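You operate a simulated robot arm through the tools that you are given. There is no shell and no other tool. Be economical: measure what you need, move in short steps, check, and stop when the job is done.

You are at the controls of a simulated robot arm. One attempt, no reset.

Task
Tick all three lines of the blue order and file the yellow card in the green drawer.
Fine: use the red pen and put it back in its cap; shut the drawer.

It is judged by the outcome, as a careful person would: the job done as asked, and still so three seconds after it is handed in. It fails if anything else is knocked over, pushed out of place, dropped, spilled or broken. Lids that push on must go on centred and level and be pressed home; caps that screw on are set level and turned clockwise until they are tight.

Robot
A 7-joint arm with a two-finger parallel gripper on a trunk, on a base that drives. Base frame: it is fixed to the floor where the robot stands at the start and does not move with it; the origin is under the middle of the robot, x ahead of it, y to its left, z up; the surface under the hand at the start is at about z = 860. Lengths are in mm, angles in degrees, forces in N, time in s.
Its first joint turns from -166.0 to 166.0 degrees. Places, roughly: green drawer [600, -100, 800]; inside of the green drawer [700, -100, 700]; red cap of the pen rack [700, -100, 900]. Payload 3.43 kg.
The tool frame sits at the grasp point between the pads (the TCP): z along the fingers, y along the line on which they close. The tips reach 30 mm beyond it. The gripper opens to 94 mm. The fingers are 28 mm wide and 10 mm thick; the gripper's body (50 by 96 mm) begins 55 mm behind the TCP.
Orientation is that of the tool frame in the base frame, as a unit quaternion [w, x, y, z]. With the fingers straight down and closing along the base's y, the tool's x points along the base's -x, its y along +y and its z along -z.

Tools
- The arm moves only by the tool servo_tool. Its argument "deltas" is a list of rows, each an object (a shift or turn left out is 0, a gripper value left out holds the last) with "claw": the finger opening in mm, from 0 to 94; "linear": the shift along the tool's x, y, z in mm, a list of three; "turn": the turn, a rotation vector about the tool's x, y, z in degrees, a list of three. In form: [{"claw": claw, "linear": [x, y, z], "turn": [ax, ay, az]}, ...]. A call has 1 to 8 rows; each row shifts and turns the commanded pose from where the row before left it, along the tool's axes as they then stand. Each row takes 0.2 s and may step no farther than 50 mm and 8.6 degrees from the row before; otherwise, or with a gripper value out of range, the whole call is refused. A pose out of reach is approached as far as the arm can. The call stops where the force on the tool passes 40 N (or 10 N more than at its start, if that is more) or the arm is blocked; 0.2 s more then pass. Each finger travels about 45 mm/s and halts on what it meets, pressing with about 23 N; the grip force reading is that of the motor and also rises with nothing between the fingers. The clock runs only during rows and for 0.2 s after the last one: add rows that do not move to give the fingers time. It gives the time, the measured TCP pose, the force on the tool (base axes), the opening and the grip force at its end, in the units of the frame above (readings bear some noise), with the torque about the TCP (base axes, N m) and any sound that the robot's microphone picked up.
- Cameras (640 x 400 px; columns grow to the right, rows downward): "scene" is now at [481.2, 148.7, 1333.1]; the picture's right is [-0.77, -0.64, 0.00], its down [-0.60, 0.71, -0.36] and it looks along [0.23, -0.28, -0.93] (base axes); focal length 214 px, centre (320, 200). "wrist" rides on the gripper at [76, 14, -102] in the tool frame; the picture's right is [-0.18, 0.98, 0.00], its down [-0.75, -0.14, -0.64] and it looks along [-0.63, -0.12, 0.77] (tool axes); focal length 243 px, centre (320, 200). There is no depth. A picture from a camera that has moved, and an enlarged one, comes with that camera's place and axes in the base frame and with its lens. The place of the scene camera against the robot may be out by one fixed shift of up to 12 mm in any direction.
- grab_frame(camera): a new picture of that camera. It takes no simulated time.
- raise_lower(by): slides the trunk up (or, below 0, down) by that many mm; the arm and the scene camera ride with it, the base frame stays. It gives what a move gives, with no picture.
- steer(legs): drives the robot by 1 to 6 legs, each [ahead, left, turn to the left] in mm, mm and degrees, along the robot's own axes; the way and the turn of a leg run together, so that a leg with both is an arc; at most 1500 mm and 180 degrees a leg. The arm and the cameras ride along, it lands a little off, and it stops where it bumps. It gives what a move gives.
- head_to(pan, tilt): turns the head with the scene camera to pan (to the left, within 103 degrees either way) and tilt (down, from -29 to 69), counted from straight ahead of the robot. It gives what a move gives.
- close_up(camera, box): a new picture of the part [left, top, right, bottom] of that camera's present view, enlarged. It takes no simulated time.
- finish_job(): hands the job in; it is judged then, once.

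Go step by step. Nothing tells you exact positions but the pictures and the camera data: compare them with the known pose of the tool, close in by small moves and look again before you grip or let go. The budget is 120 turns and 90 pictures, counting those below and the enlarged ones. Unless the task says otherwise, let go and move clear before handing in, and close with one line.

The tools are called after ">>>" by a JSON object that holds its "api" and its "payload". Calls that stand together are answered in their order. servo_tool: Moves the arm, as the interface text tells. Its arguments: {"type":"object","properties":{"deltas":{"type":"array"}},"required":["deltas"]} The other tools are called the same way: raise_lower (by) slides the trunk up or down; steer (legs) drives the base; head_to (pan, tilt) turns the head that bears the scene camera; grab_frame (camera) takes a picture; close_up (camera, box) takes an enlarged picture of a part of a camera's view; finish_job () hands the job in.

At the start:

```text
clock: 0.0
tcp_pos: [653.6, -47.9, 1199.7]
ee_rot: [0.0, 0.0, 1.0, 0.0]
force: [0.5, -0.6, -0.8]
torque: [-0.01, -0.01, 0.02]
grip_width: 94.2
gripper_force: 0.1
trunk travel left (down, up): [-425.0, 185.0]
robot x, y, heading: [1.0, -0.7, 0.2]
head pan, tilt: [-50.0, 68.8]
```

scene: 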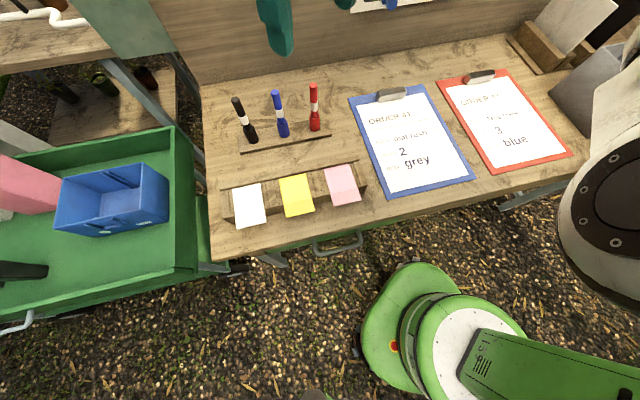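
wrist: 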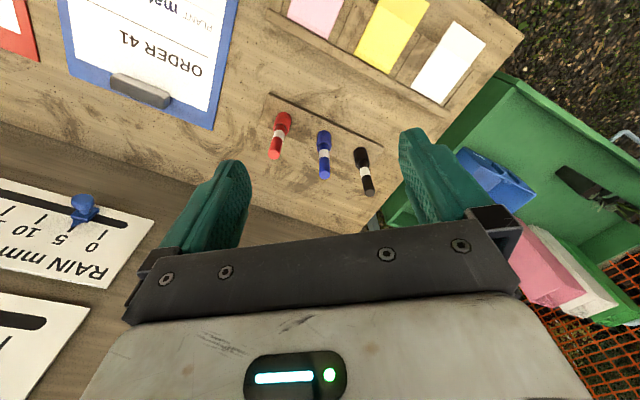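

I see a potting bench with three pens standing in a rack, three cards on a holder strip, two clipboards (blue and red) and a drawer handle under the table edge. First I'll look closer at each part.

>>> {"api": "close_up", "payload": {"camera": "scene", "box": [200, 70, 380, 260]}}

>>> {"api": "close_up", "payload": {"camera": "scene", "box": [340, 70, 580, 220]}}

>>> {"api": "close_up", "payload": {"camera": "wrist", "box": [50, 0, 500, 220]}}

```text
2.11 times, centred on (290, 165) of scene
camera zoom: at [481.2, 148.7, 1333.1], right [-0.77, -0.64, 0.0], down [-0.6, 0.71, -0.36], along [0.23, -0.28, -0.93], focal length 452 px, centre (383, 274)
```

zoom: 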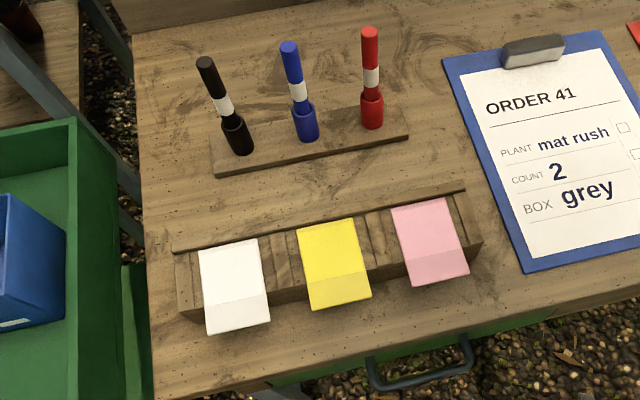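

```text
2.67 times, centred on (460, 145) of scene
camera zoom: at [481.2, 148.7, 1333.1], right [-0.77, -0.64, 0.0], down [-0.6, 0.71, -0.36], along [0.23, -0.28, -0.93], focal length 572 px, centre (-53, 347)
```

zoom: 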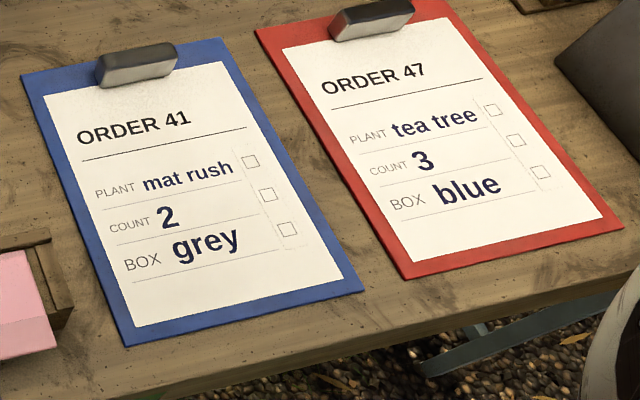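

```text
1.42 times, centred on (275, 110) of wrist
camera zoom: at [578.2, -34.2, 1301.4], right [0.18, 0.98, 0.0], down [0.75, -0.14, 0.64], along [0.63, -0.12, -0.77], focal length 345 px, centre (384, 328)
```

zoom: 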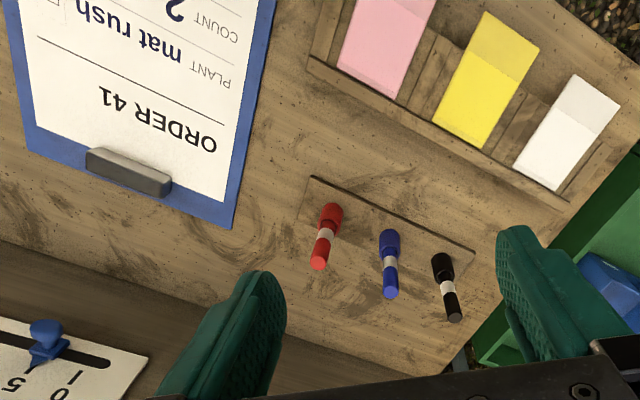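

The order on the blue clipboard is Order 41, with three tick boxes. The red pen stands tip-down in its cap at about (726, -126), with its top near z = 1010. I'll hover above it and look.

>>> {"api": "servo_tool", "payload": {"deltas": [{"linear": [-18, -19.3, 28]}, {"linear": [-18, -19.3, 28]}, {"linear": [-18, -19.3, 28]}, {"linear": [-18, -19.3, 28]}, {}]}}

>>> {"api": "grab_frame", "payload": {"camera": "wrist"}}

>>> {"api": "grab_frame", "payload": {"camera": "scene"}}

```text
clock: 1.2
tcp_pos: [725.8, -126.0, 1087.0]
ee_rot: [-0.001, 0.0, 1.0, -0.001]
force: [0.0, -0.1, 0.1]
torque: [0.0, 0.02, -0.02]
grip_width: 93.9
gripper_force: 0.2
trunk travel left (down, up): [-425.0, 185.0]
robot x, y, heading: [0.4, 1.5, 0.2]
head pan, tilt: [-50.0, 68.8]
```

```text
84 pictures are left
camera wrist: at [650.0, -111.1, 1188.1], right [0.18, 0.98, 0.0], down [0.75, -0.14, 0.64], along [0.63, -0.12, -0.77], focal length 243 px, centre (320, 200)
```

wrist: 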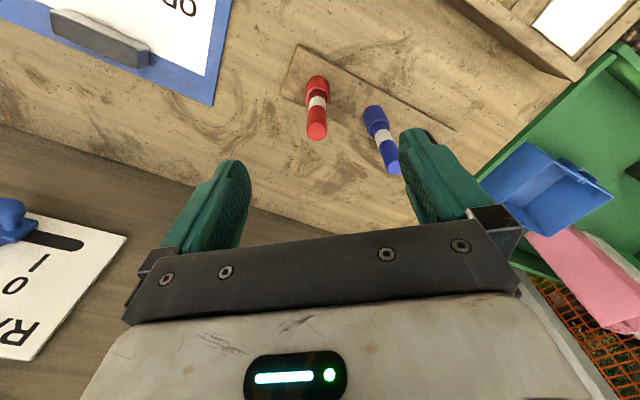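

```text
83 pictures are left
camera scene: at [481.2, 148.7, 1333.1], right [-0.77, -0.64, 0.0], down [-0.6, 0.71, -0.36], along [0.23, -0.28, -0.93], focal length 214 px, centre (320, 200)
```

scene: 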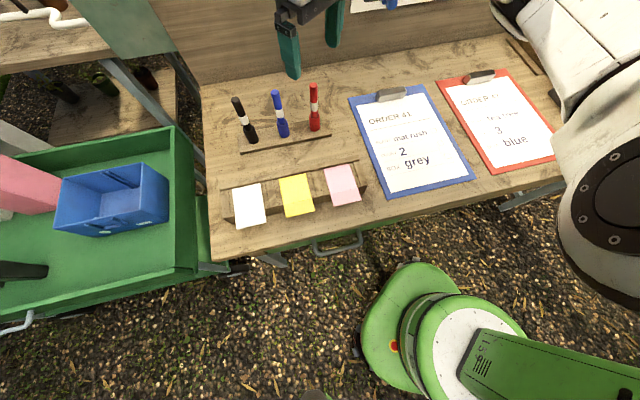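

The pen is at about (726.5, -128), nearly under the TCP. I'll narrow the fingers, go down around its body and check before gripping.

>>> {"api": "servo_tool", "payload": {"deltas": [{"claw": 50, "linear": [0, -2, 20]}, {"linear": [0, 0, 20]}, {"linear": [0, 0, 20]}, {"linear": [0, 0, 20]}, {"linear": [0, 0, 20]}, {"linear": [0, 0, 15]}, {}]}}

>>> {"api": "grab_frame", "payload": {"camera": "wrist"}}

>>> {"api": "close_up", "payload": {"camera": "scene", "box": [240, 40, 400, 150]}}

```text
clock: 2.8
tcp_pos: [725.3, -126.8, 971.9]
ee_rot: [0.0, 0.001, 1.0, 0.0]
force: [0.2, 0.1, -0.3]
torque: [-0.02, 0.04, -0.02]
grip_width: 50.0
gripper_force: 0.1
trunk travel left (down, up): [-425.0, 185.0]
robot x, y, heading: [-1.7, -1.3, 0.1]
head pan, tilt: [-50.0, 68.8]
```

```text
82 pictures are left
camera wrist: at [650.6, -113.6, 1073.8], right [0.18, 0.98, 0.0], down [0.75, -0.14, 0.64], along [0.63, -0.12, -0.77], focal length 243 px, centre (320, 200)
```

wrist: 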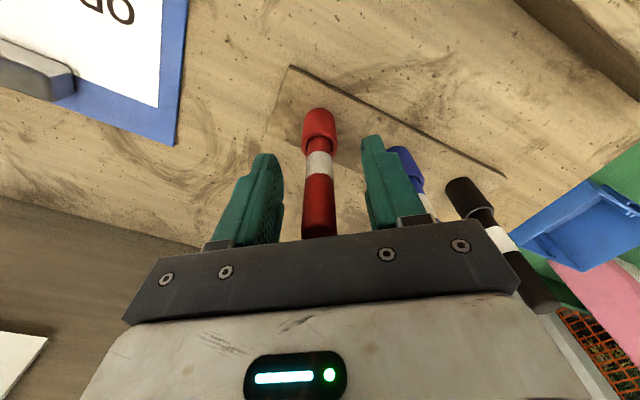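

```text
3.64 times, centred on (320, 95) of scene
camera zoom: at [481.2, 148.7, 1333.1], right [-0.77, -0.64, 0.0], down [-0.6, 0.71, -0.36], along [0.23, -0.28, -0.93], focal length 780 px, centre (320, 582)
```

zoom: 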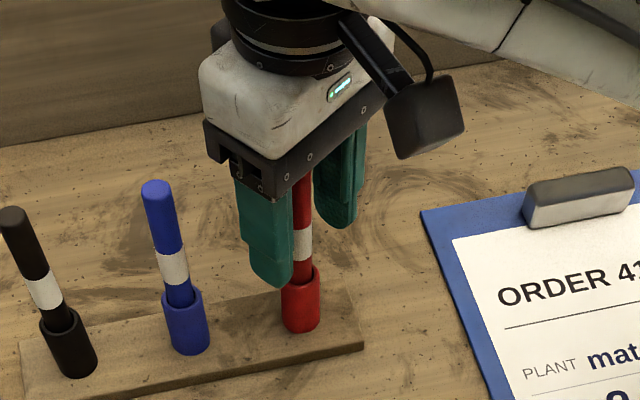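

The pen sits between the pads and well centred. I'll grip it.

>>> {"api": "servo_tool", "payload": {"deltas": [{"claw": 8}, {}, {}, {}, {}]}}

>>> {"api": "grab_frame", "payload": {"camera": "wrist"}}

```text
clock: 4.0
tcp_pos: [725.7, -128.9, 972.4]
ee_rot: [0.0, 0.0, 1.0, 0.0]
force: [-0.3, 0.0, -0.6]
torque: [0.01, 0.02, 0.02]
grip_width: 16.1
gripper_force: 22.8
trunk travel left (down, up): [-425.0, 185.0]
robot x, y, heading: [-2.1, -0.6, 0.1]
head pan, tilt: [-50.0, 68.8]
```

```text
80 pictures are left
camera wrist: at [650.7, -113.6, 1074.0], right [0.18, 0.98, 0.0], down [0.75, -0.14, 0.64], along [0.63, -0.12, -0.77], focal length 243 px, centre (320, 200)
```

wrist: 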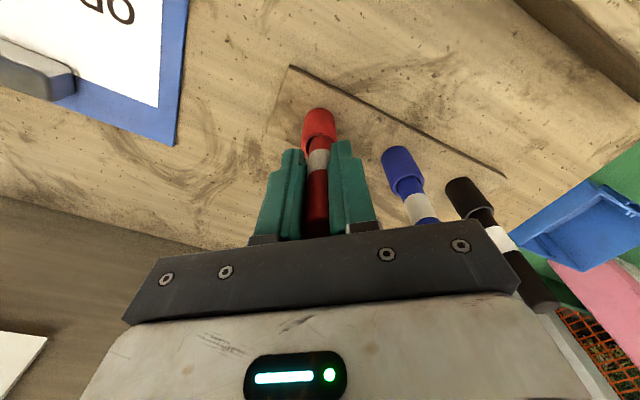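

Gripped at 16 mm. I'll pull straight up in small steps.

>>> {"api": "servo_tool", "payload": {"deltas": [{"linear": [0, 0, -10]}, {"linear": [0, 0, -15]}, {"linear": [0, 0, -25]}, {"linear": [0, 0, -30]}, {}]}}

>>> {"api": "grab_frame", "payload": {"camera": "wrist"}}

```text
clock: 5.2
tcp_pos: [727.0, -127.5, 1051.9]
ee_rot: [0.0, 0.0, 1.0, 0.0]
force: [-0.2, 0.2, 0.4]
torque: [0.0, -0.01, 0.01]
grip_width: 16.0
gripper_force: 22.7
trunk travel left (down, up): [-425.0, 185.0]
robot x, y, heading: [0.4, -3.5, -0.2]
head pan, tilt: [-50.0, 68.8]
```

```text
79 pictures are left
camera wrist: at [651.1, -113.6, 1154.9], right [0.18, 0.98, 0.0], down [0.75, -0.14, 0.64], along [0.63, -0.12, -0.77], focal length 243 px, centre (320, 200)
```

wrist: 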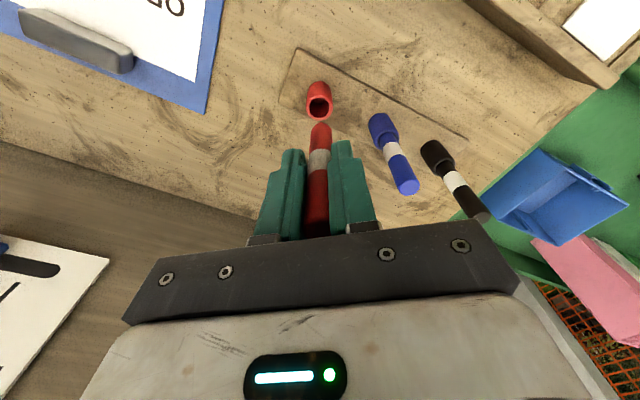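

>>> {"api": "close_up", "payload": {"camera": "wrist", "box": [270, 70, 370, 190]}}

>>> {"api": "close_up", "payload": {"camera": "scene", "box": [260, 20, 400, 150]}}

```text
3.33 times, centred on (320, 130) of wrist
camera zoom: at [651.1, -113.6, 1154.9], right [0.18, 0.98, 0.0], down [0.75, -0.14, 0.64], along [0.63, -0.12, -0.77], focal length 809 px, centre (320, 433)
```

zoom: 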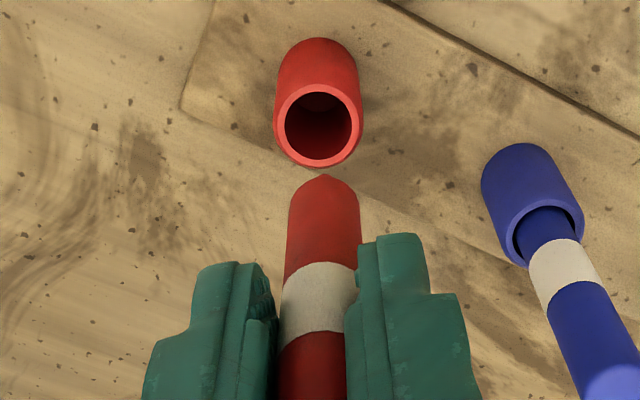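

```text
3.08 times, centred on (330, 85) of scene
camera zoom: at [481.1, 148.7, 1333.1], right [-0.77, -0.64, 0.0], down [-0.6, 0.71, -0.36], along [0.23, -0.28, -0.93], focal length 660 px, centre (289, 554)
```

zoom: 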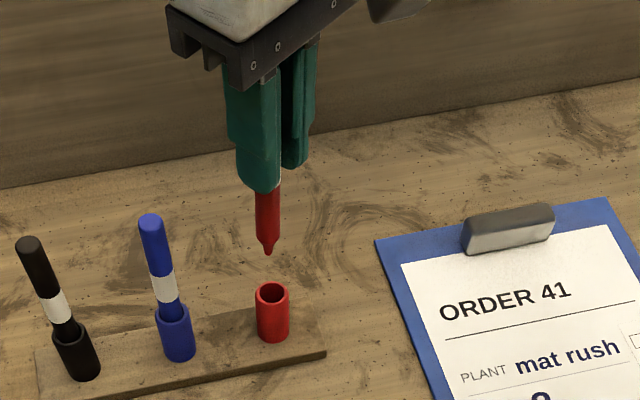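

The pen is out, with its tip about 87 mm below the TCP. Now I'll carry it at this height over the blue clipboard's tick boxes.

>>> {"api": "servo_tool", "payload": {"deltas": [{"linear": [34, -22.5, 0]}, {"linear": [34, -22.5, 0]}, {"linear": [34, -22.5, 0]}, {"linear": [34, -22.5, 0]}, {"linear": [34, -22.5, 0]}, {"linear": [34, -22.5, 0]}, {"linear": [34, -22.5, 0]}, {"linear": [34, -22.5, 0]}]}}

>>> {"api": "grab_frame", "payload": {"camera": "wrist"}}

>>> {"api": "grab_frame", "payload": {"camera": "scene"}}

```text
clock: 7.0
tcp_pos: [552.9, -253.1, 1056.4]
ee_rot: [0.0, -0.001, 1.0, 0.001]
force: [0.7, 0.7, -1.2]
torque: [0.01, 0.05, 0.01]
grip_width: 15.8
gripper_force: 23.3
out of reach, approached as far as the arm can: row 5, 6, 7, 8
trunk travel left (down, up): [-425.0, 185.0]
robot x, y, heading: [-1.8, 1.2, -0.2]
head pan, tilt: [-50.0, 68.8]
```

```text
76 pictures are left
camera wrist: at [477.8, -238.7, 1157.9], right [0.18, 0.98, 0.0], down [0.75, -0.14, 0.64], along [0.63, -0.12, -0.77], focal length 243 px, centre (320, 200)
```

wrist: 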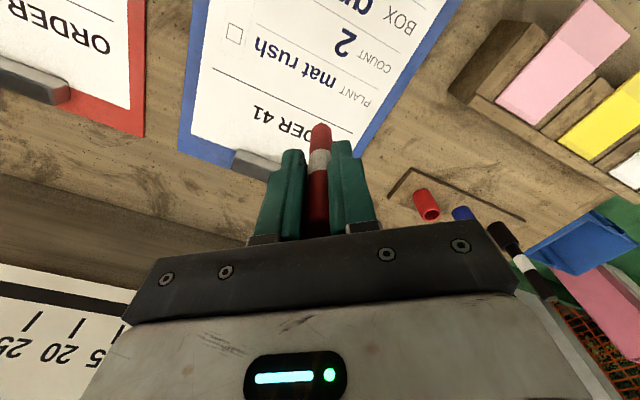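

```text
75 pictures are left
camera scene: at [480.7, 149.1, 1333.0], right [-0.77, -0.64, 0.0], down [-0.6, 0.71, -0.36], along [0.23, -0.28, -0.93], focal length 214 px, centre (320, 200)
```

scene: 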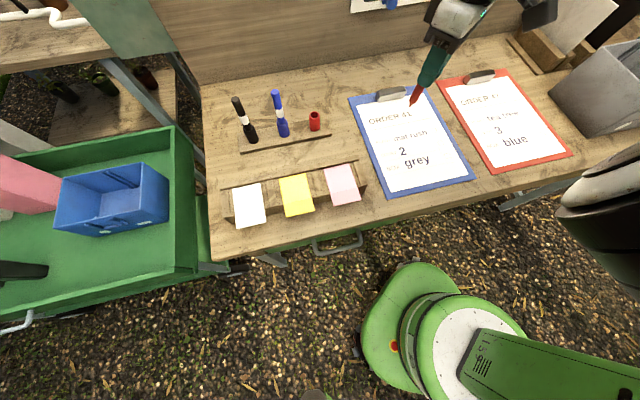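

The arm stopped short at (553, -253), probably a joint limit at this wrist orientation. I'll yaw the tool clockwise about its vertical axis to face the bench squarely and see where it goes.

>>> {"api": "servo_tool", "payload": {"deltas": [{"turn": [0, 0, 8.5]}, {"turn": [0, 0, 8.5]}, {"turn": [0, 0, 8.5]}, {"turn": [0, 0, 8.5]}, {}]}}

>>> {"api": "grab_frame", "payload": {"camera": "wrist"}}

```text
clock: 8.2
tcp_pos: [553.7, -253.6, 1055.2]
ee_rot: [-0.001, 0.293, 0.956, 0.0]
force: [0.4, 0.2, -0.4]
torque: [0.01, -0.01, 0.05]
grip_width: 16.4
gripper_force: 23.1
trunk travel left (down, up): [-425.0, 185.0]
robot x, y, heading: [-2.2, 1.3, -0.3]
head pan, tilt: [-50.0, 68.8]
```

```text
74 pictures are left
camera wrist: at [499.0, -198.6, 1158.5], right [0.7, 0.71, 0.0], down [0.55, -0.54, 0.64], along [0.46, -0.45, -0.77], focal length 243 px, centre (320, 200)
```

wrist: 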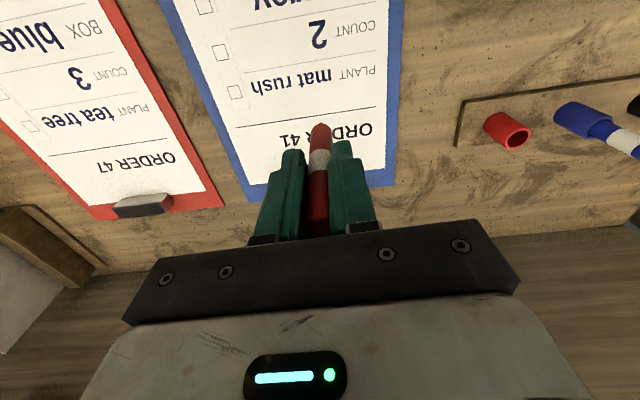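

Now the tool is square to the bench. Box 1 is about 12 mm along tool +x and 95 mm along tool -y; I'll move over it and lower partway.

>>> {"api": "servo_tool", "payload": {"deltas": [{"linear": [4, -31.5, 0]}, {"linear": [4, -31.5, 0]}, {"linear": [4, -31.5, 0]}, {"linear": [0, 0, 30]}, {"linear": [0, 0, 25]}, {}]}}

>>> {"api": "grab_frame", "payload": {"camera": "wrist"}}

```text
clock: 9.6
tcp_pos: [489.6, -323.8, 1001.9]
ee_rot: [0.0, 0.292, 0.956, 0.0]
force: [-0.1, -0.3, -0.1]
torque: [-0.05, 0.03, 0.0]
grip_width: 15.9
gripper_force: 23.1
trunk travel left (down, up): [-425.0, 185.0]
robot x, y, heading: [0.7, -0.3, 0.1]
head pan, tilt: [-50.0, 68.8]
```

```text
73 pictures are left
camera wrist: at [436.0, -269.7, 1102.7], right [0.7, 0.71, 0.0], down [0.55, -0.54, 0.64], along [0.46, -0.45, -0.77], focal length 243 px, centre (320, 200)
```

wrist: 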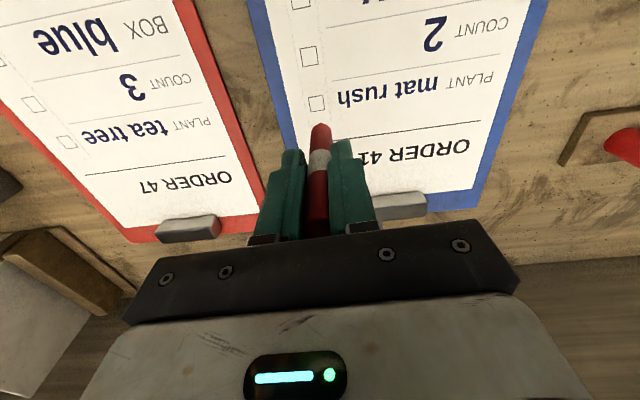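

The tip is nearly over box 1, with the box 3–4 mm to the left in the picture. I'll correct and lower until the tip is about 10 mm above the paper.

>>> {"api": "servo_tool", "payload": {"deltas": [{"linear": [0, -3.5, 18]}, {"linear": [0, 0, 17]}, {}]}}

>>> {"api": "close_up", "payload": {"camera": "wrist", "box": [260, 50, 380, 150]}}

>>> {"api": "close_up", "payload": {"camera": "scene", "box": [360, 80, 480, 200]}}

```text
clock: 10.4
tcp_pos: [487.8, -326.4, 966.6]
ee_rot: [-0.001, 0.293, 0.956, 0.001]
force: [0.1, 0.0, -0.2]
torque: [0.0, 0.0, 0.02]
grip_width: 16.2
gripper_force: 23.3
trunk travel left (down, up): [-425.0, 185.0]
robot x, y, heading: [-1.5, 3.2, 0.3]
head pan, tilt: [-50.0, 68.8]
```

```text
4.00 times, centred on (320, 100) of wrist
camera zoom: at [434.0, -272.7, 1068.0], right [0.7, 0.71, 0.0], down [0.55, -0.54, 0.64], along [0.46, -0.45, -0.77], focal length 970 px, centre (320, 600)
```

zoom: 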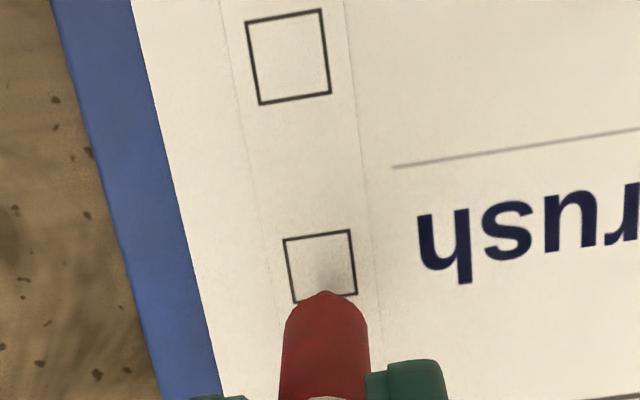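

```text
3.33 times, centred on (420, 140) of scene
camera zoom: at [481.1, 148.7, 1333.1], right [-0.77, -0.64, 0.0], down [-0.6, 0.71, -0.36], along [0.23, -0.28, -0.93], focal length 715 px, centre (-13, 400)
```

zoom: 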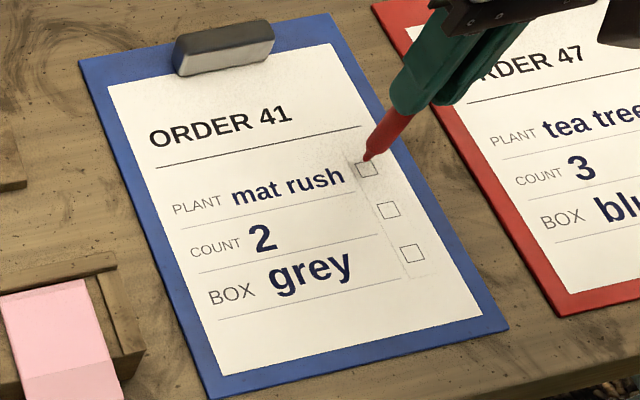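

The tip is centred over box 1 (about 14 mm square). I'll shift to the tick's start point and come down in small steps, watching the force.

>>> {"api": "servo_tool", "payload": {"deltas": [{"linear": [0, 3.5, 4]}, {"linear": [0, 0, 4]}, {}]}}

>>> {"api": "close_up", "payload": {"camera": "wrist", "box": [260, 50, 380, 150]}}

>>> {"api": "close_up", "payload": {"camera": "scene", "box": [410, 90, 460, 150]}}

```text
clock: 11.2
tcp_pos: [489.7, -324.9, 960.5]
ee_rot: [0.002, 0.293, 0.956, 0.0]
force: [0.7, 0.6, 17.7]
torque: [-0.08, -0.17, -0.01]
grip_width: 16.4
gripper_force: 22.7
trunk travel left (down, up): [-425.0, 185.0]
robot x, y, heading: [-2.4, -2.2, 0.1]
head pan, tilt: [-50.0, 68.8]
```

```text
4.00 times, centred on (320, 100) of wrist
camera zoom: at [436.0, -270.0, 1061.3], right [0.7, 0.71, 0.0], down [0.54, -0.54, 0.64], along [0.46, -0.45, -0.76], focal length 970 px, centre (320, 600)
```

zoom: 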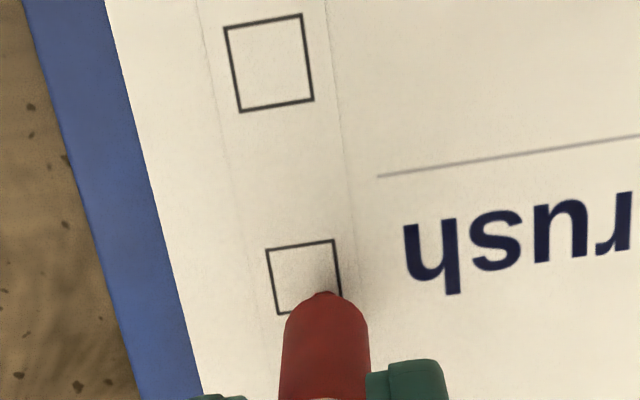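

```text
6.67 times, centred on (435, 120) of scene
camera zoom: at [480.7, 148.9, 1333.5], right [-0.77, -0.64, 0.0], down [-0.6, 0.71, -0.36], along [0.23, -0.28, -0.93], focal length 1430 px, centre (-447, 733)
```

zoom: 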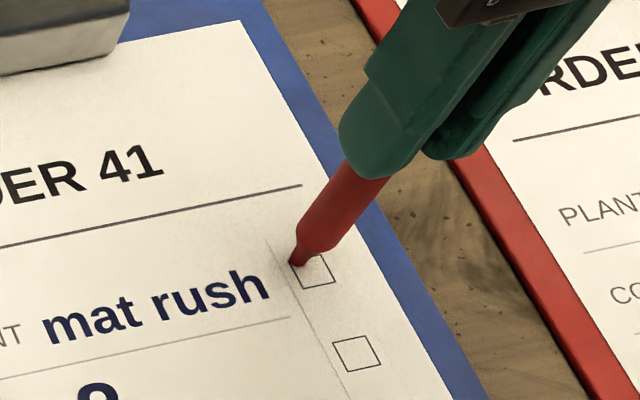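

The tip touches the paper at TCP z ≈ 960, a bit hard (18 N), and sits at the upper left inside box 1. I'll ease off by about 1 mm, draw the tick (down, then up to the right) and lift.

>>> {"api": "servo_tool", "payload": {"deltas": [{"linear": [0, 0, -1.2]}, {"linear": [3.65, -1.3, 0]}, {"linear": [3.65, -1.3, 0]}, {"linear": [-2.7, -1.8, 0]}, {"linear": [-2.7, -1.8, 0]}, {"linear": [-2.6, -1.9, 0]}, {}]}}

>>> {"api": "servo_tool", "payload": {"deltas": [{"linear": [0, 0, -10]}, {"linear": [0, 0, -15]}, {}]}}

>>> {"api": "close_up", "payload": {"camera": "wrist", "box": [260, 50, 380, 150]}}

>>> {"api": "close_up", "payload": {"camera": "scene", "box": [410, 90, 460, 150]}}

```text
clock: 12.8
tcp_pos: [486.1, -332.1, 958.5]
ee_rot: [0.0, 0.292, 0.956, 0.0]
force: [-0.3, 2.0, 5.2]
torque: [0.14, 0.07, -0.03]
grip_width: 16.1
gripper_force: 22.9
trunk travel left (down, up): [-425.0, 185.0]
robot x, y, heading: [-3.8, 1.3, -0.0]
head pan, tilt: [-50.0, 68.8]
```

```text
clock: 13.6
tcp_pos: [487.1, -331.2, 985.7]
ee_rot: [0.0, 0.293, 0.956, 0.0]
force: [0.1, 0.4, -0.6]
torque: [-0.01, 0.0, 0.03]
grip_width: 16.0
gripper_force: 23.0
trunk travel left (down, up): [-425.0, 185.0]
robot x, y, heading: [0.7, 6.5, 0.1]
head pan, tilt: [-50.0, 68.8]
```

```text
4.00 times, centred on (320, 100) of wrist
camera zoom: at [432.6, -277.1, 1086.7], right [0.7, 0.71, 0.0], down [0.55, -0.54, 0.64], along [0.46, -0.45, -0.77], focal length 970 px, centre (320, 600)
```

zoom: 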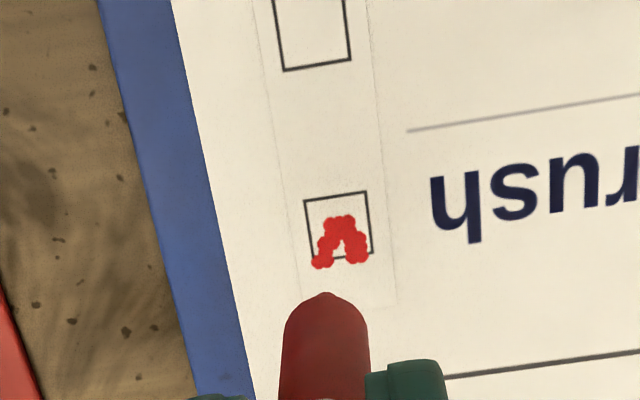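

```text
6.67 times, centred on (435, 120) of scene
camera zoom: at [481.1, 148.6, 1333.1], right [-0.77, -0.64, 0.0], down [-0.6, 0.71, -0.36], along [0.23, -0.28, -0.93], focal length 1430 px, centre (-447, 733)
```

zoom: 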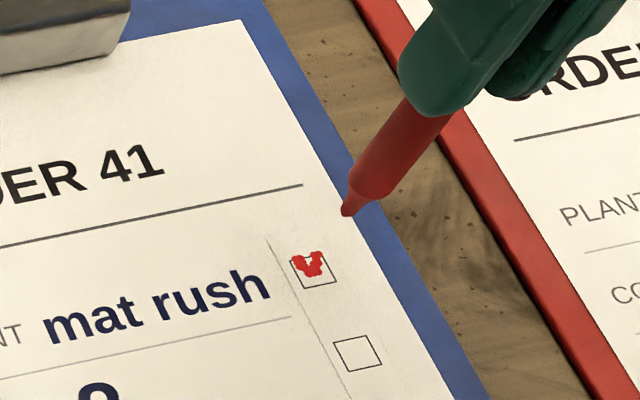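

Box 1 is ticked, sitting slightly high in its box, and the pen inks well. Next I'll move over the centre of box 2 and look from a bit lower.

>>> {"api": "servo_tool", "payload": {"deltas": [{"linear": [24, 3.2, 0]}, {"linear": [23.5, 3.2, 0]}, {"linear": [0, 0, 17]}, {}]}}

>>> {"api": "close_up", "payload": {"camera": "wrist", "box": [260, 50, 380, 150]}}

```text
clock: 14.6
tcp_pos: [454.7, -311.5, 965.7]
ee_rot: [0.0, 0.292, 0.956, 0.0]
force: [-0.2, 0.1, 0.2]
torque: [0.0, -0.04, 0.01]
grip_width: 16.0
gripper_force: 22.8
out of reach, approached as far as the arm can: row 2
trunk travel left (down, up): [-425.0, 185.0]
robot x, y, heading: [-0.6, -0.8, 0.0]
head pan, tilt: [-50.0, 68.8]
```

```text
4.00 times, centred on (320, 100) of wrist
camera zoom: at [399.9, -257.1, 1067.3], right [0.7, 0.71, 0.0], down [0.55, -0.54, 0.64], along [0.46, -0.45, -0.77], focal length 970 px, centre (320, 600)
```

zoom: 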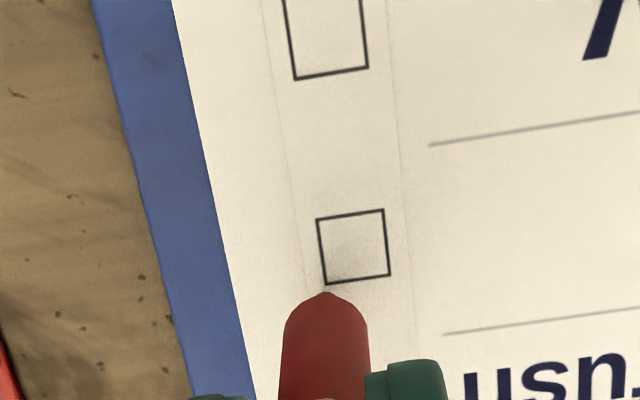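

The arm hit a reach limit again, about 10 mm short of where I want to be. I'll lift a little, yaw the tool some more clockwise, and test whether it then reaches closer in.

>>> {"api": "servo_tool", "payload": {"deltas": [{"linear": [0, 0, -15]}, {"turn": [0, 0, 8.5]}, {"turn": [0, 0, 8.5]}, {"linear": [10, 0, 0]}, {"linear": [10, 0, 0]}, {}]}}

```text
clock: 16.0
tcp_pos: [451.2, -312.8, 980.3]
ee_rot: [-0.002, 0.431, 0.902, 0.0]
force: [-1.1, -0.2, 0.0]
torque: [0.0, -0.01, 0.01]
grip_width: 16.2
gripper_force: 23.6
out of reach, approached as far as the arm can: row 4, 5
trunk travel left (down, up): [-425.0, 185.0]
robot x, y, heading: [2.1, -0.6, 0.1]
head pan, tilt: [-50.0, 68.8]
```

The extra yaw made no difference. The limit does seem to shrink the lower the hand is below the trunk, so I'll raise the trunk and lower the arm by the same amount, restoring the yaw.

>>> {"api": "raise_lower", "payload": {"by": 150}}

>>> {"api": "servo_tool", "payload": {"deltas": [{"turn": [0, 0, -8.5]}, {"turn": [0, 0, -8.5]}, {"linear": [0, 0, 40]}, {"linear": [0, 0, 40]}, {"linear": [0, 0, 40]}, {"linear": [0, 0, 20]}, {"linear": [9, 7, 0]}, {}]}}

>>> {"api": "grab_frame", "payload": {"camera": "wrist"}}

>>> {"api": "grab_frame", "payload": {"camera": "scene"}}

```text
clock: 17.8
tcp_pos: [450.4, -312.2, 1128.6]
ee_rot: [0.0, 0.43, 0.903, 0.001]
force: [-0.3, 0.3, -0.7]
torque: [0.01, 0.0, -0.02]
grip_width: 16.0
gripper_force: 23.0
trunk travel left (down, up): [-575.0, 35.0]
robot x, y, heading: [-1.1, 3.3, 0.2]
head pan, tilt: [-50.0, 68.8]
```

```text
clock: 19.6
tcp_pos: [447.1, -300.0, 989.0]
ee_rot: [-0.001, 0.292, 0.956, 0.0]
force: [0.5, 0.2, -0.8]
torque: [0.02, 0.02, 0.0]
grip_width: 15.9
gripper_force: 22.8
trunk travel left (down, up): [-575.0, 35.0]
robot x, y, heading: [0.2, -1.3, -0.1]
head pan, tilt: [-50.0, 68.8]
```

```text
65 pictures are left
camera wrist: at [393.2, -246.7, 1091.4], right [0.7, 0.71, 0.0], down [0.55, -0.54, 0.64], along [0.46, -0.45, -0.77], focal length 243 px, centre (320, 200)
```

wrist: 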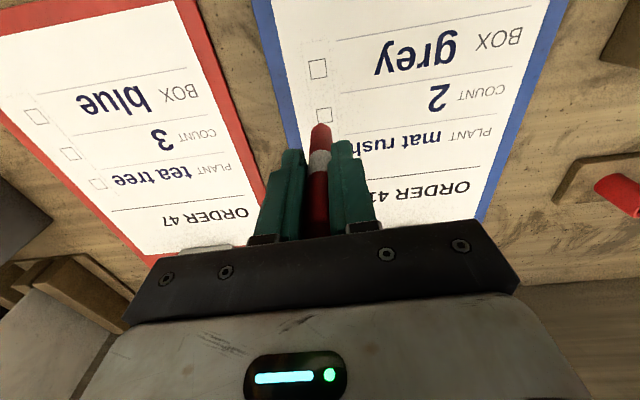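

```text
64 pictures are left
camera scene: at [481.0, 148.7, 1483.1], right [-0.77, -0.64, 0.0], down [-0.6, 0.71, -0.36], along [0.23, -0.28, -0.93], focal length 214 px, centre (320, 200)
```

scene: 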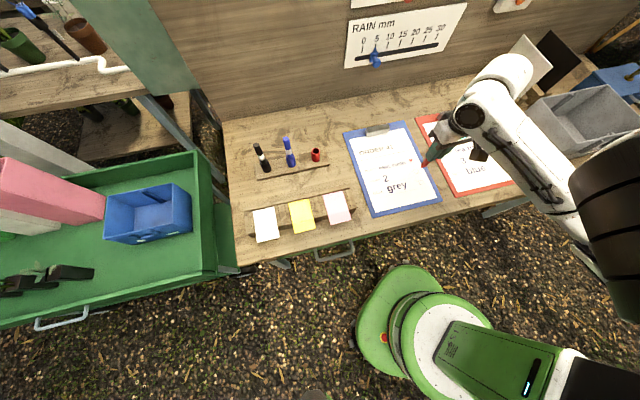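

Now it reaches. Box 2 is about 3.5 mm to the right of the tip's ground point, so I'll correct, lower close and check.

>>> {"api": "servo_tool", "payload": {"deltas": [{"linear": [0, 3.5, 12]}, {"linear": [0, 0, 12]}, {}]}}

>>> {"api": "close_up", "payload": {"camera": "wrist", "box": [260, 50, 380, 150]}}

```text
clock: 20.4
tcp_pos: [449.6, -298.3, 965.3]
ee_rot: [0.0, 0.293, 0.956, 0.0]
force: [0.2, 0.3, -0.2]
torque: [-0.02, 0.01, -0.02]
grip_width: 16.0
gripper_force: 23.2
trunk travel left (down, up): [-575.0, 35.0]
robot x, y, heading: [-2.7, 0.5, 0.1]
head pan, tilt: [-50.0, 68.8]
```

```text
4.00 times, centred on (320, 100) of wrist
camera zoom: at [395.4, -243.9, 1067.6], right [0.7, 0.71, 0.0], down [0.55, -0.54, 0.64], along [0.46, -0.45, -0.77], focal length 970 px, centre (320, 600)
```

zoom: 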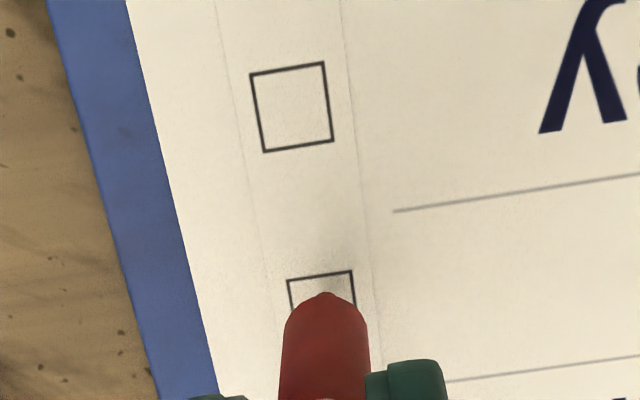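

Calibrating on the first tick, the nib's ground point is near the centre of box 2. I'll shift to the tick's start and come down gently.

>>> {"api": "servo_tool", "payload": {"deltas": [{"linear": [-3.5, 3.3, 0]}, {"linear": [0, 0, 3]}, {"linear": [0, 0, 2.5]}, {}]}}

```text
clock: 21.4
tcp_pos: [454.2, -297.4, 961.3]
ee_rot: [0.0, 0.292, 0.956, 0.0]
force: [-0.8, 1.6, 2.6]
torque: [0.05, -0.03, -0.01]
grip_width: 15.8
gripper_force: 23.5
trunk travel left (down, up): [-575.0, 35.0]
robot x, y, heading: [1.9, -0.1, 0.1]
head pan, tilt: [-50.0, 68.8]
```

Light contact at 2.6 N. I'll draw the second tick and lift.

>>> {"api": "servo_tool", "payload": {"deltas": [{"linear": [0, 0, 0.4]}, {"linear": [3, -1.3, 0]}, {"linear": [3, -1.3, 0]}, {"linear": [-2.5, -1.8, 0]}, {"linear": [-2.5, -1.8, 0]}, {"linear": [-2.5, -1.9, 0]}, {}]}}

>>> {"api": "servo_tool", "payload": {"deltas": [{"linear": [0, 0, -10]}, {"linear": [0, 0, -15]}, {}]}}

>>> {"api": "close_up", "payload": {"camera": "wrist", "box": [260, 50, 380, 150]}}

```text
clock: 22.9
tcp_pos: [450.7, -304.4, 959.1]
ee_rot: [-0.001, 0.293, 0.956, 0.0]
force: [-1.5, 2.4, 7.3]
torque: [0.21, 0.03, 0.0]
grip_width: 16.2
gripper_force: 23.0
trunk travel left (down, up): [-575.0, 35.0]
robot x, y, heading: [-0.4, 4.6, 0.2]
head pan, tilt: [-50.0, 68.8]
```

```text
clock: 23.8
tcp_pos: [451.5, -305.0, 984.2]
ee_rot: [-0.001, 0.293, 0.956, 0.001]
force: [-0.9, -0.1, -0.2]
torque: [0.0, 0.0, -0.02]
grip_width: 16.0
gripper_force: 22.6
trunk travel left (down, up): [-575.0, 35.0]
robot x, y, heading: [-0.2, -1.2, -0.1]
head pan, tilt: [-50.0, 68.8]
```

```text
4.00 times, centred on (320, 100) of wrist
camera zoom: at [397.0, -250.5, 1086.5], right [0.7, 0.71, 0.0], down [0.55, -0.54, 0.64], along [0.46, -0.45, -0.77], focal length 970 px, centre (320, 600)
```

zoom: 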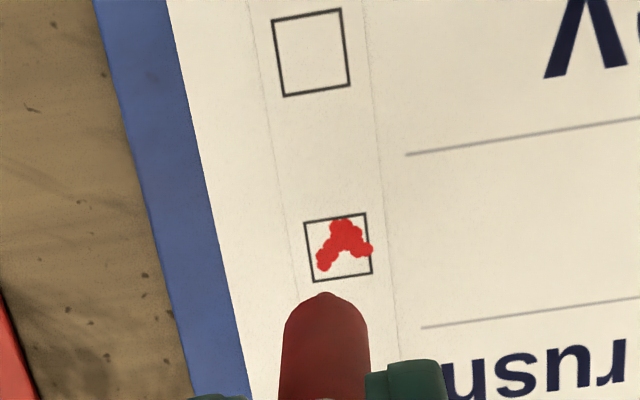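

The second tick is good. I'll move to the start point of box 3, about 38 mm along tool +x and 8 mm along +y, and check closely.

>>> {"api": "servo_tool", "payload": {"deltas": [{"linear": [19, 4, 0]}, {"linear": [19, 4, 0]}, {"linear": [0, 0, 10]}, {"linear": [0, 0, 9]}, {}]}}

>>> {"api": "close_up", "payload": {"camera": "wrist", "box": [260, 50, 380, 150]}}

```text
clock: 24.9
tcp_pos: [423.9, -277.1, 964.5]
ee_rot: [-0.001, 0.293, 0.956, 0.0]
force: [-0.9, -0.9, -0.2]
torque: [0.04, -0.02, 0.0]
grip_width: 16.2
gripper_force: 22.6
trunk travel left (down, up): [-575.0, 35.0]
robot x, y, heading: [0.5, 2.6, 0.1]
head pan, tilt: [-50.0, 68.8]
```

```text
4.00 times, centred on (320, 100) of wrist
camera zoom: at [369.8, -222.4, 1067.0], right [0.7, 0.71, 0.0], down [0.55, -0.54, 0.64], along [0.46, -0.45, -0.77], focal length 970 px, centre (320, 600)
```

zoom: 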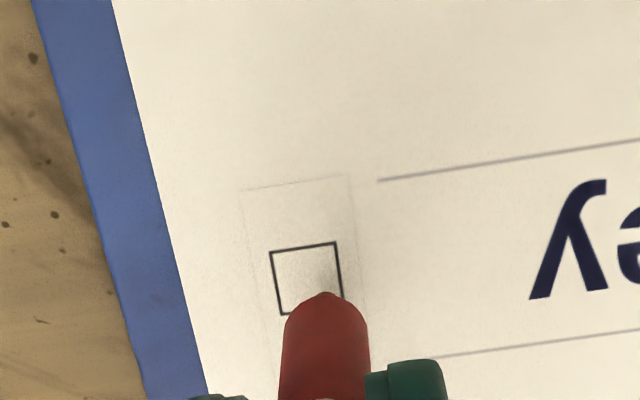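

The nib sits about 5 mm above centre and 3.5 mm left of it in box 3's reading frame. I'll nudge it down 2 mm, touch and draw.

>>> {"api": "servo_tool", "payload": {"deltas": [{"linear": [2.2, -0.3, 0]}, {"linear": [0, 0, 3]}, {"linear": [0, 0, 2]}, {}]}}

```text
clock: 25.9
tcp_pos: [420.8, -275.6, 959.4]
ee_rot: [0.0, 0.292, 0.956, 0.0]
force: [0.1, -0.2, -0.3]
torque: [-0.01, -0.02, 0.0]
grip_width: 15.9
gripper_force: 23.3
trunk travel left (down, up): [-575.0, 35.0]
robot x, y, heading: [0.3, 0.2, -0.1]
head pan, tilt: [-50.0, 68.8]
```

>>> {"api": "servo_tool", "payload": {"deltas": [{"linear": [0, 0, 0.7]}, {}]}}

```text
clock: 26.6
tcp_pos: [421.0, -277.0, 958.7]
ee_rot: [-0.001, 0.292, 0.956, 0.0]
force: [0.0, 0.3, 2.1]
torque: [0.0, -0.05, -0.01]
grip_width: 16.0
gripper_force: 22.9
trunk travel left (down, up): [-575.0, 35.0]
robot x, y, heading: [-1.7, 1.5, -0.1]
head pan, tilt: [-50.0, 68.8]
```

Contact is light. I'll draw the third tick and lift.

>>> {"api": "servo_tool", "payload": {"deltas": [{"linear": [0, 0, 0.5]}, {"linear": [3.2, -1.3, 0]}, {"linear": [3.2, -1.3, 0]}, {"linear": [-2.5, -1.7, 0]}, {"linear": [-2.5, -1.7, 0]}, {"linear": [-2.5, -1.8, 0]}, {}]}}

>>> {"api": "servo_tool", "payload": {"deltas": [{"linear": [0, 0, -10]}, {"linear": [0, 0, -15]}, {}]}}

>>> {"api": "close_up", "payload": {"camera": "scene", "box": [335, 110, 455, 220]}}

>>> {"api": "close_up", "payload": {"camera": "wrist", "box": [260, 50, 380, 150]}}

```text
clock: 28.1
tcp_pos: [418.2, -283.2, 960.0]
ee_rot: [0.0, 0.293, 0.956, 0.0]
force: [-1.4, 3.2, 12.4]
torque: [0.35, 0.08, -0.02]
grip_width: 16.0
gripper_force: 23.3
trunk travel left (down, up): [-575.0, 35.0]
robot x, y, heading: [1.3, 0.5, -0.2]
head pan, tilt: [-50.0, 68.8]
```

```text
clock: 28.9
tcp_pos: [418.5, -283.8, 982.9]
ee_rot: [-0.001, 0.293, 0.956, 0.001]
force: [-0.1, 0.7, 0.2]
torque: [-0.01, 0.01, 0.01]
grip_width: 16.2
gripper_force: 22.9
trunk travel left (down, up): [-575.0, 35.0]
robot x, y, heading: [-0.4, -3.5, 0.1]
head pan, tilt: [-50.0, 68.8]
```

```text
3.64 times, centred on (395, 165) of scene
camera zoom: at [481.0, 148.7, 1483.1], right [-0.77, -0.64, 0.0], down [-0.6, 0.71, -0.36], along [0.23, -0.28, -0.93], focal length 780 px, centre (47, 327)
```

zoom: 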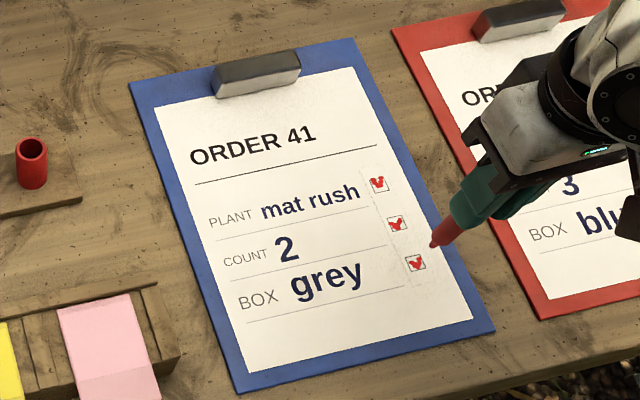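

```text
4.00 times, centred on (320, 100) of wrist
camera zoom: at [364.4, -228.8, 1086.0], right [0.7, 0.71, 0.0], down [0.55, -0.54, 0.64], along [0.46, -0.45, -0.77], focal length 970 px, centre (320, 600)
```

zoom: 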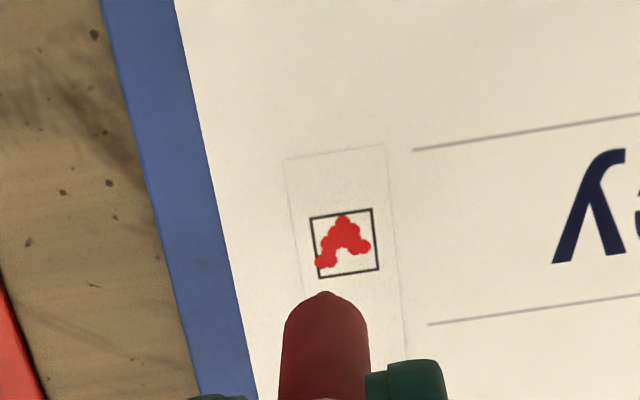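

All three lines of Order 41 are ticked. Next I'll carry the pen back above its red cap at about (726, -127.5), rising on the way.

>>> {"api": "servo_tool", "payload": {"deltas": [{"linear": [0, 0, -30]}, {"linear": [-23.9, 43.1, -9]}, {"linear": [-23.9, 43.1, -9]}, {"linear": [-23.9, 43.1, -9]}, {"linear": [-23.9, 43.1, -9]}, {"linear": [-23.9, 43.1, -9]}, {"linear": [-23.9, 43.1, 0]}, {"linear": [-23.9, 43.1, 0]}]}}

>>> {"api": "grab_frame", "payload": {"camera": "wrist"}}

```text
clock: 30.8
tcp_pos: [727.1, -127.1, 1057.9]
ee_rot: [0.0, 0.293, 0.956, 0.002]
force: [-0.9, 0.3, 0.4]
torque: [0.01, 0.01, 0.02]
grip_width: 16.2
gripper_force: 23.0
trunk travel left (down, up): [-575.0, 35.0]
robot x, y, heading: [-0.2, -0.8, 0.2]
head pan, tilt: [-50.0, 68.8]
```

```text
58 pictures are left
camera wrist: at [673.2, -72.7, 1160.9], right [0.7, 0.71, 0.0], down [0.55, -0.54, 0.64], along [0.46, -0.45, -0.77], focal length 243 px, centre (320, 200)
```

wrist: 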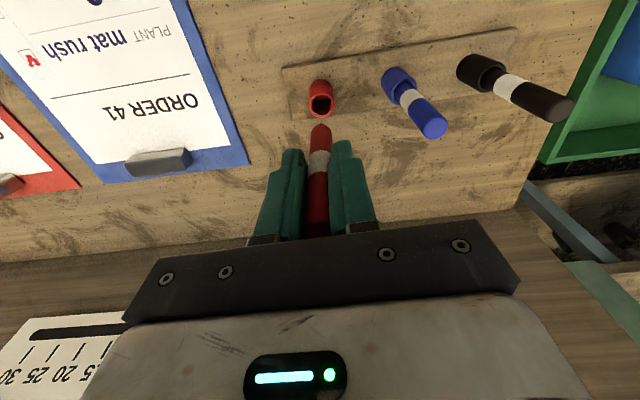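

>>> {"api": "close_up", "payload": {"camera": "wrist", "box": [270, 70, 370, 190]}}

>>> {"api": "close_up", "payload": {"camera": "scene", "box": [260, 90, 370, 190]}}

```text
3.33 times, centred on (320, 130) of wrist
camera zoom: at [673.2, -72.7, 1160.9], right [0.7, 0.71, 0.0], down [0.55, -0.54, 0.64], along [0.46, -0.45, -0.77], focal length 809 px, centre (320, 433)
```

zoom: 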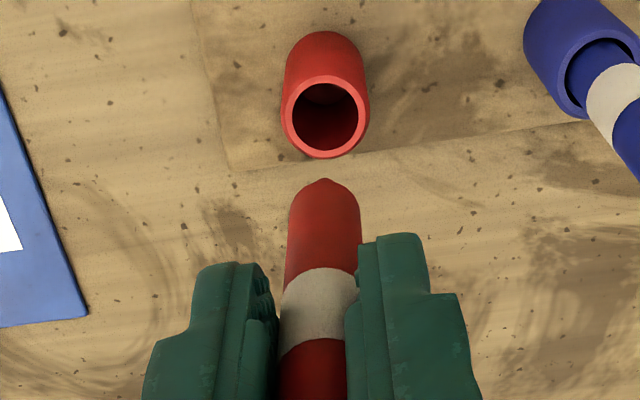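

```text
4.00 times, centred on (315, 140) of scene
camera zoom: at [481.2, 148.5, 1483.1], right [-0.77, -0.64, 0.0], down [-0.6, 0.71, -0.36], along [0.23, -0.28, -0.93], focal length 858 px, centre (340, 440)
```

zoom: 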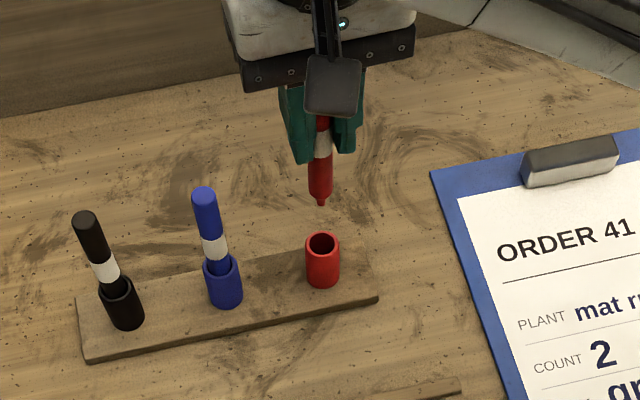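

The cap mouth is about 2.3 mm to the tool's +y of where it was when the pen came out. I'll correct that, go down to just above the cap and check again.

>>> {"api": "servo_tool", "payload": {"deltas": [{"linear": [0, 2.3, 15]}, {"linear": [0, 0, 20]}, {"linear": [0, 0, 10]}, {}]}}

>>> {"api": "close_up", "payload": {"camera": "wrist", "box": [270, 70, 370, 190]}}

>>> {"api": "close_up", "payload": {"camera": "scene", "box": [290, 110, 360, 180]}}

```text
clock: 31.8
tcp_pos: [727.7, -124.6, 1014.0]
ee_rot: [0.0, 0.293, 0.956, 0.0]
force: [-0.3, 0.9, -0.2]
torque: [0.02, -0.02, 0.02]
grip_width: 16.2
gripper_force: 22.7
trunk travel left (down, up): [-575.0, 35.0]
robot x, y, heading: [0.3, -2.0, -0.1]
head pan, tilt: [-50.0, 68.8]
```

```text
3.33 times, centred on (320, 130) of wrist
camera zoom: at [673.6, -70.1, 1116.0], right [0.7, 0.71, 0.0], down [0.55, -0.54, 0.64], along [0.46, -0.45, -0.77], focal length 809 px, centre (320, 433)
```

zoom: 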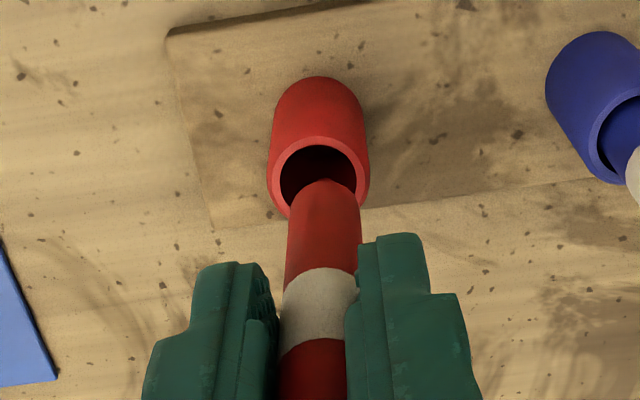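

```text
5.71 times, centred on (325, 145) of scene
camera zoom: at [481.2, 148.7, 1483.1], right [-0.77, -0.64, 0.0], down [-0.6, 0.71, -0.36], along [0.23, -0.28, -0.93], focal length 1226 px, centre (291, 514)
```

zoom: 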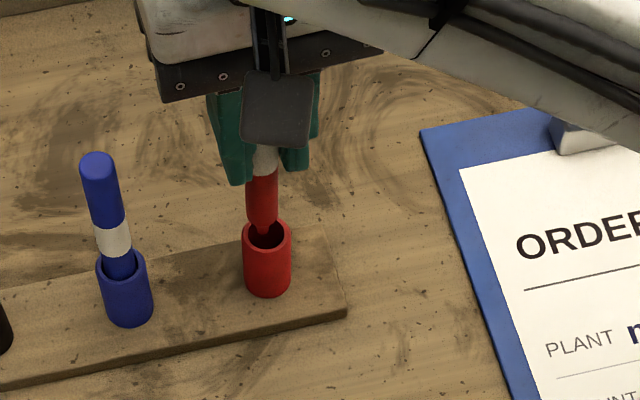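

Alignment matches how it looked when the pen came out, and the nib is at the mouth. I'll lower it into the cap.

>>> {"api": "servo_tool", "payload": {"deltas": [{"linear": [0, 0, 8]}, {"linear": [0, 0, 8]}, {"linear": [0, 0, 8]}, {"linear": [0, 0, 6]}, {}]}}

>>> {"api": "close_up", "payload": {"camera": "wrist", "box": [270, 70, 370, 190]}}

```text
clock: 33.0
tcp_pos: [726.3, -124.8, 984.6]
ee_rot: [0.0, 0.293, 0.956, 0.0]
force: [0.2, 0.9, 0.0]
torque: [-0.01, -0.01, -0.04]
grip_width: 15.9
gripper_force: 22.8
trunk travel left (down, up): [-575.0, 35.0]
robot x, y, heading: [3.1, 2.9, 0.0]
head pan, tilt: [-50.0, 68.8]
```

```text
3.33 times, centred on (320, 130) of wrist
camera zoom: at [673.4, -70.1, 1085.9], right [0.7, 0.71, 0.0], down [0.55, -0.54, 0.64], along [0.46, -0.45, -0.77], focal length 809 px, centre (320, 433)
```

zoom: 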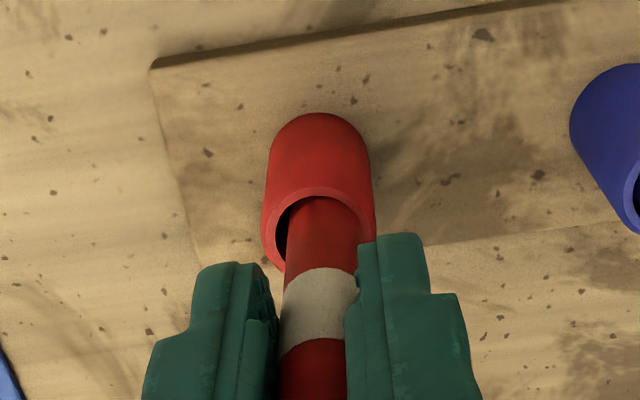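

The pen is in the cap, slightly right of centre. I'll shift 0.7 mm left and press down gradually.

>>> {"api": "servo_tool", "payload": {"deltas": [{"linear": [0, -0.7, 4]}, {"linear": [0, 0, 4]}, {"linear": [0, 0, 3]}, {}]}}

>>> {"api": "close_up", "payload": {"camera": "wrist", "box": [270, 70, 370, 190]}}

```text
clock: 34.0
tcp_pos: [727.0, -125.4, 972.7]
ee_rot: [-0.001, 0.293, 0.956, 0.001]
force: [-0.1, -0.5, -0.2]
torque: [-0.01, 0.01, 0.03]
grip_width: 16.2
gripper_force: 22.8
trunk travel left (down, up): [-575.0, 35.0]
robot x, y, heading: [2.8, 4.6, -0.0]
head pan, tilt: [-50.0, 68.8]
```

```text
3.33 times, centred on (320, 130) of wrist
camera zoom: at [672.9, -70.9, 1074.8], right [0.7, 0.71, 0.0], down [0.55, -0.54, 0.64], along [0.46, -0.45, -0.77], focal length 809 px, centre (320, 433)
```

zoom: 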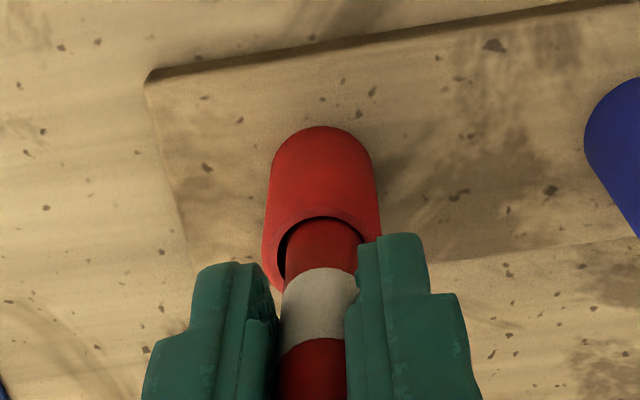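

No resistance yet, and the seat should be 2 to 4 mm lower. I'll press on in 1 mm steps.

>>> {"api": "servo_tool", "payload": {"deltas": [{"linear": [0, 0, 1]}, {"linear": [0, 0, 1]}, {"linear": [0, 0, 1]}, {}]}}

```text
clock: 35.0
tcp_pos: [728.7, -124.4, 969.8]
ee_rot: [0.0, 0.292, 0.956, 0.0]
force: [-1.0, 1.6, 8.6]
torque: [0.07, -0.03, 0.02]
grip_width: 16.0
gripper_force: 23.0
trunk travel left (down, up): [-575.0, 35.0]
robot x, y, heading: [1.9, 1.7, -0.0]
head pan, tilt: [-50.0, 68.8]
```

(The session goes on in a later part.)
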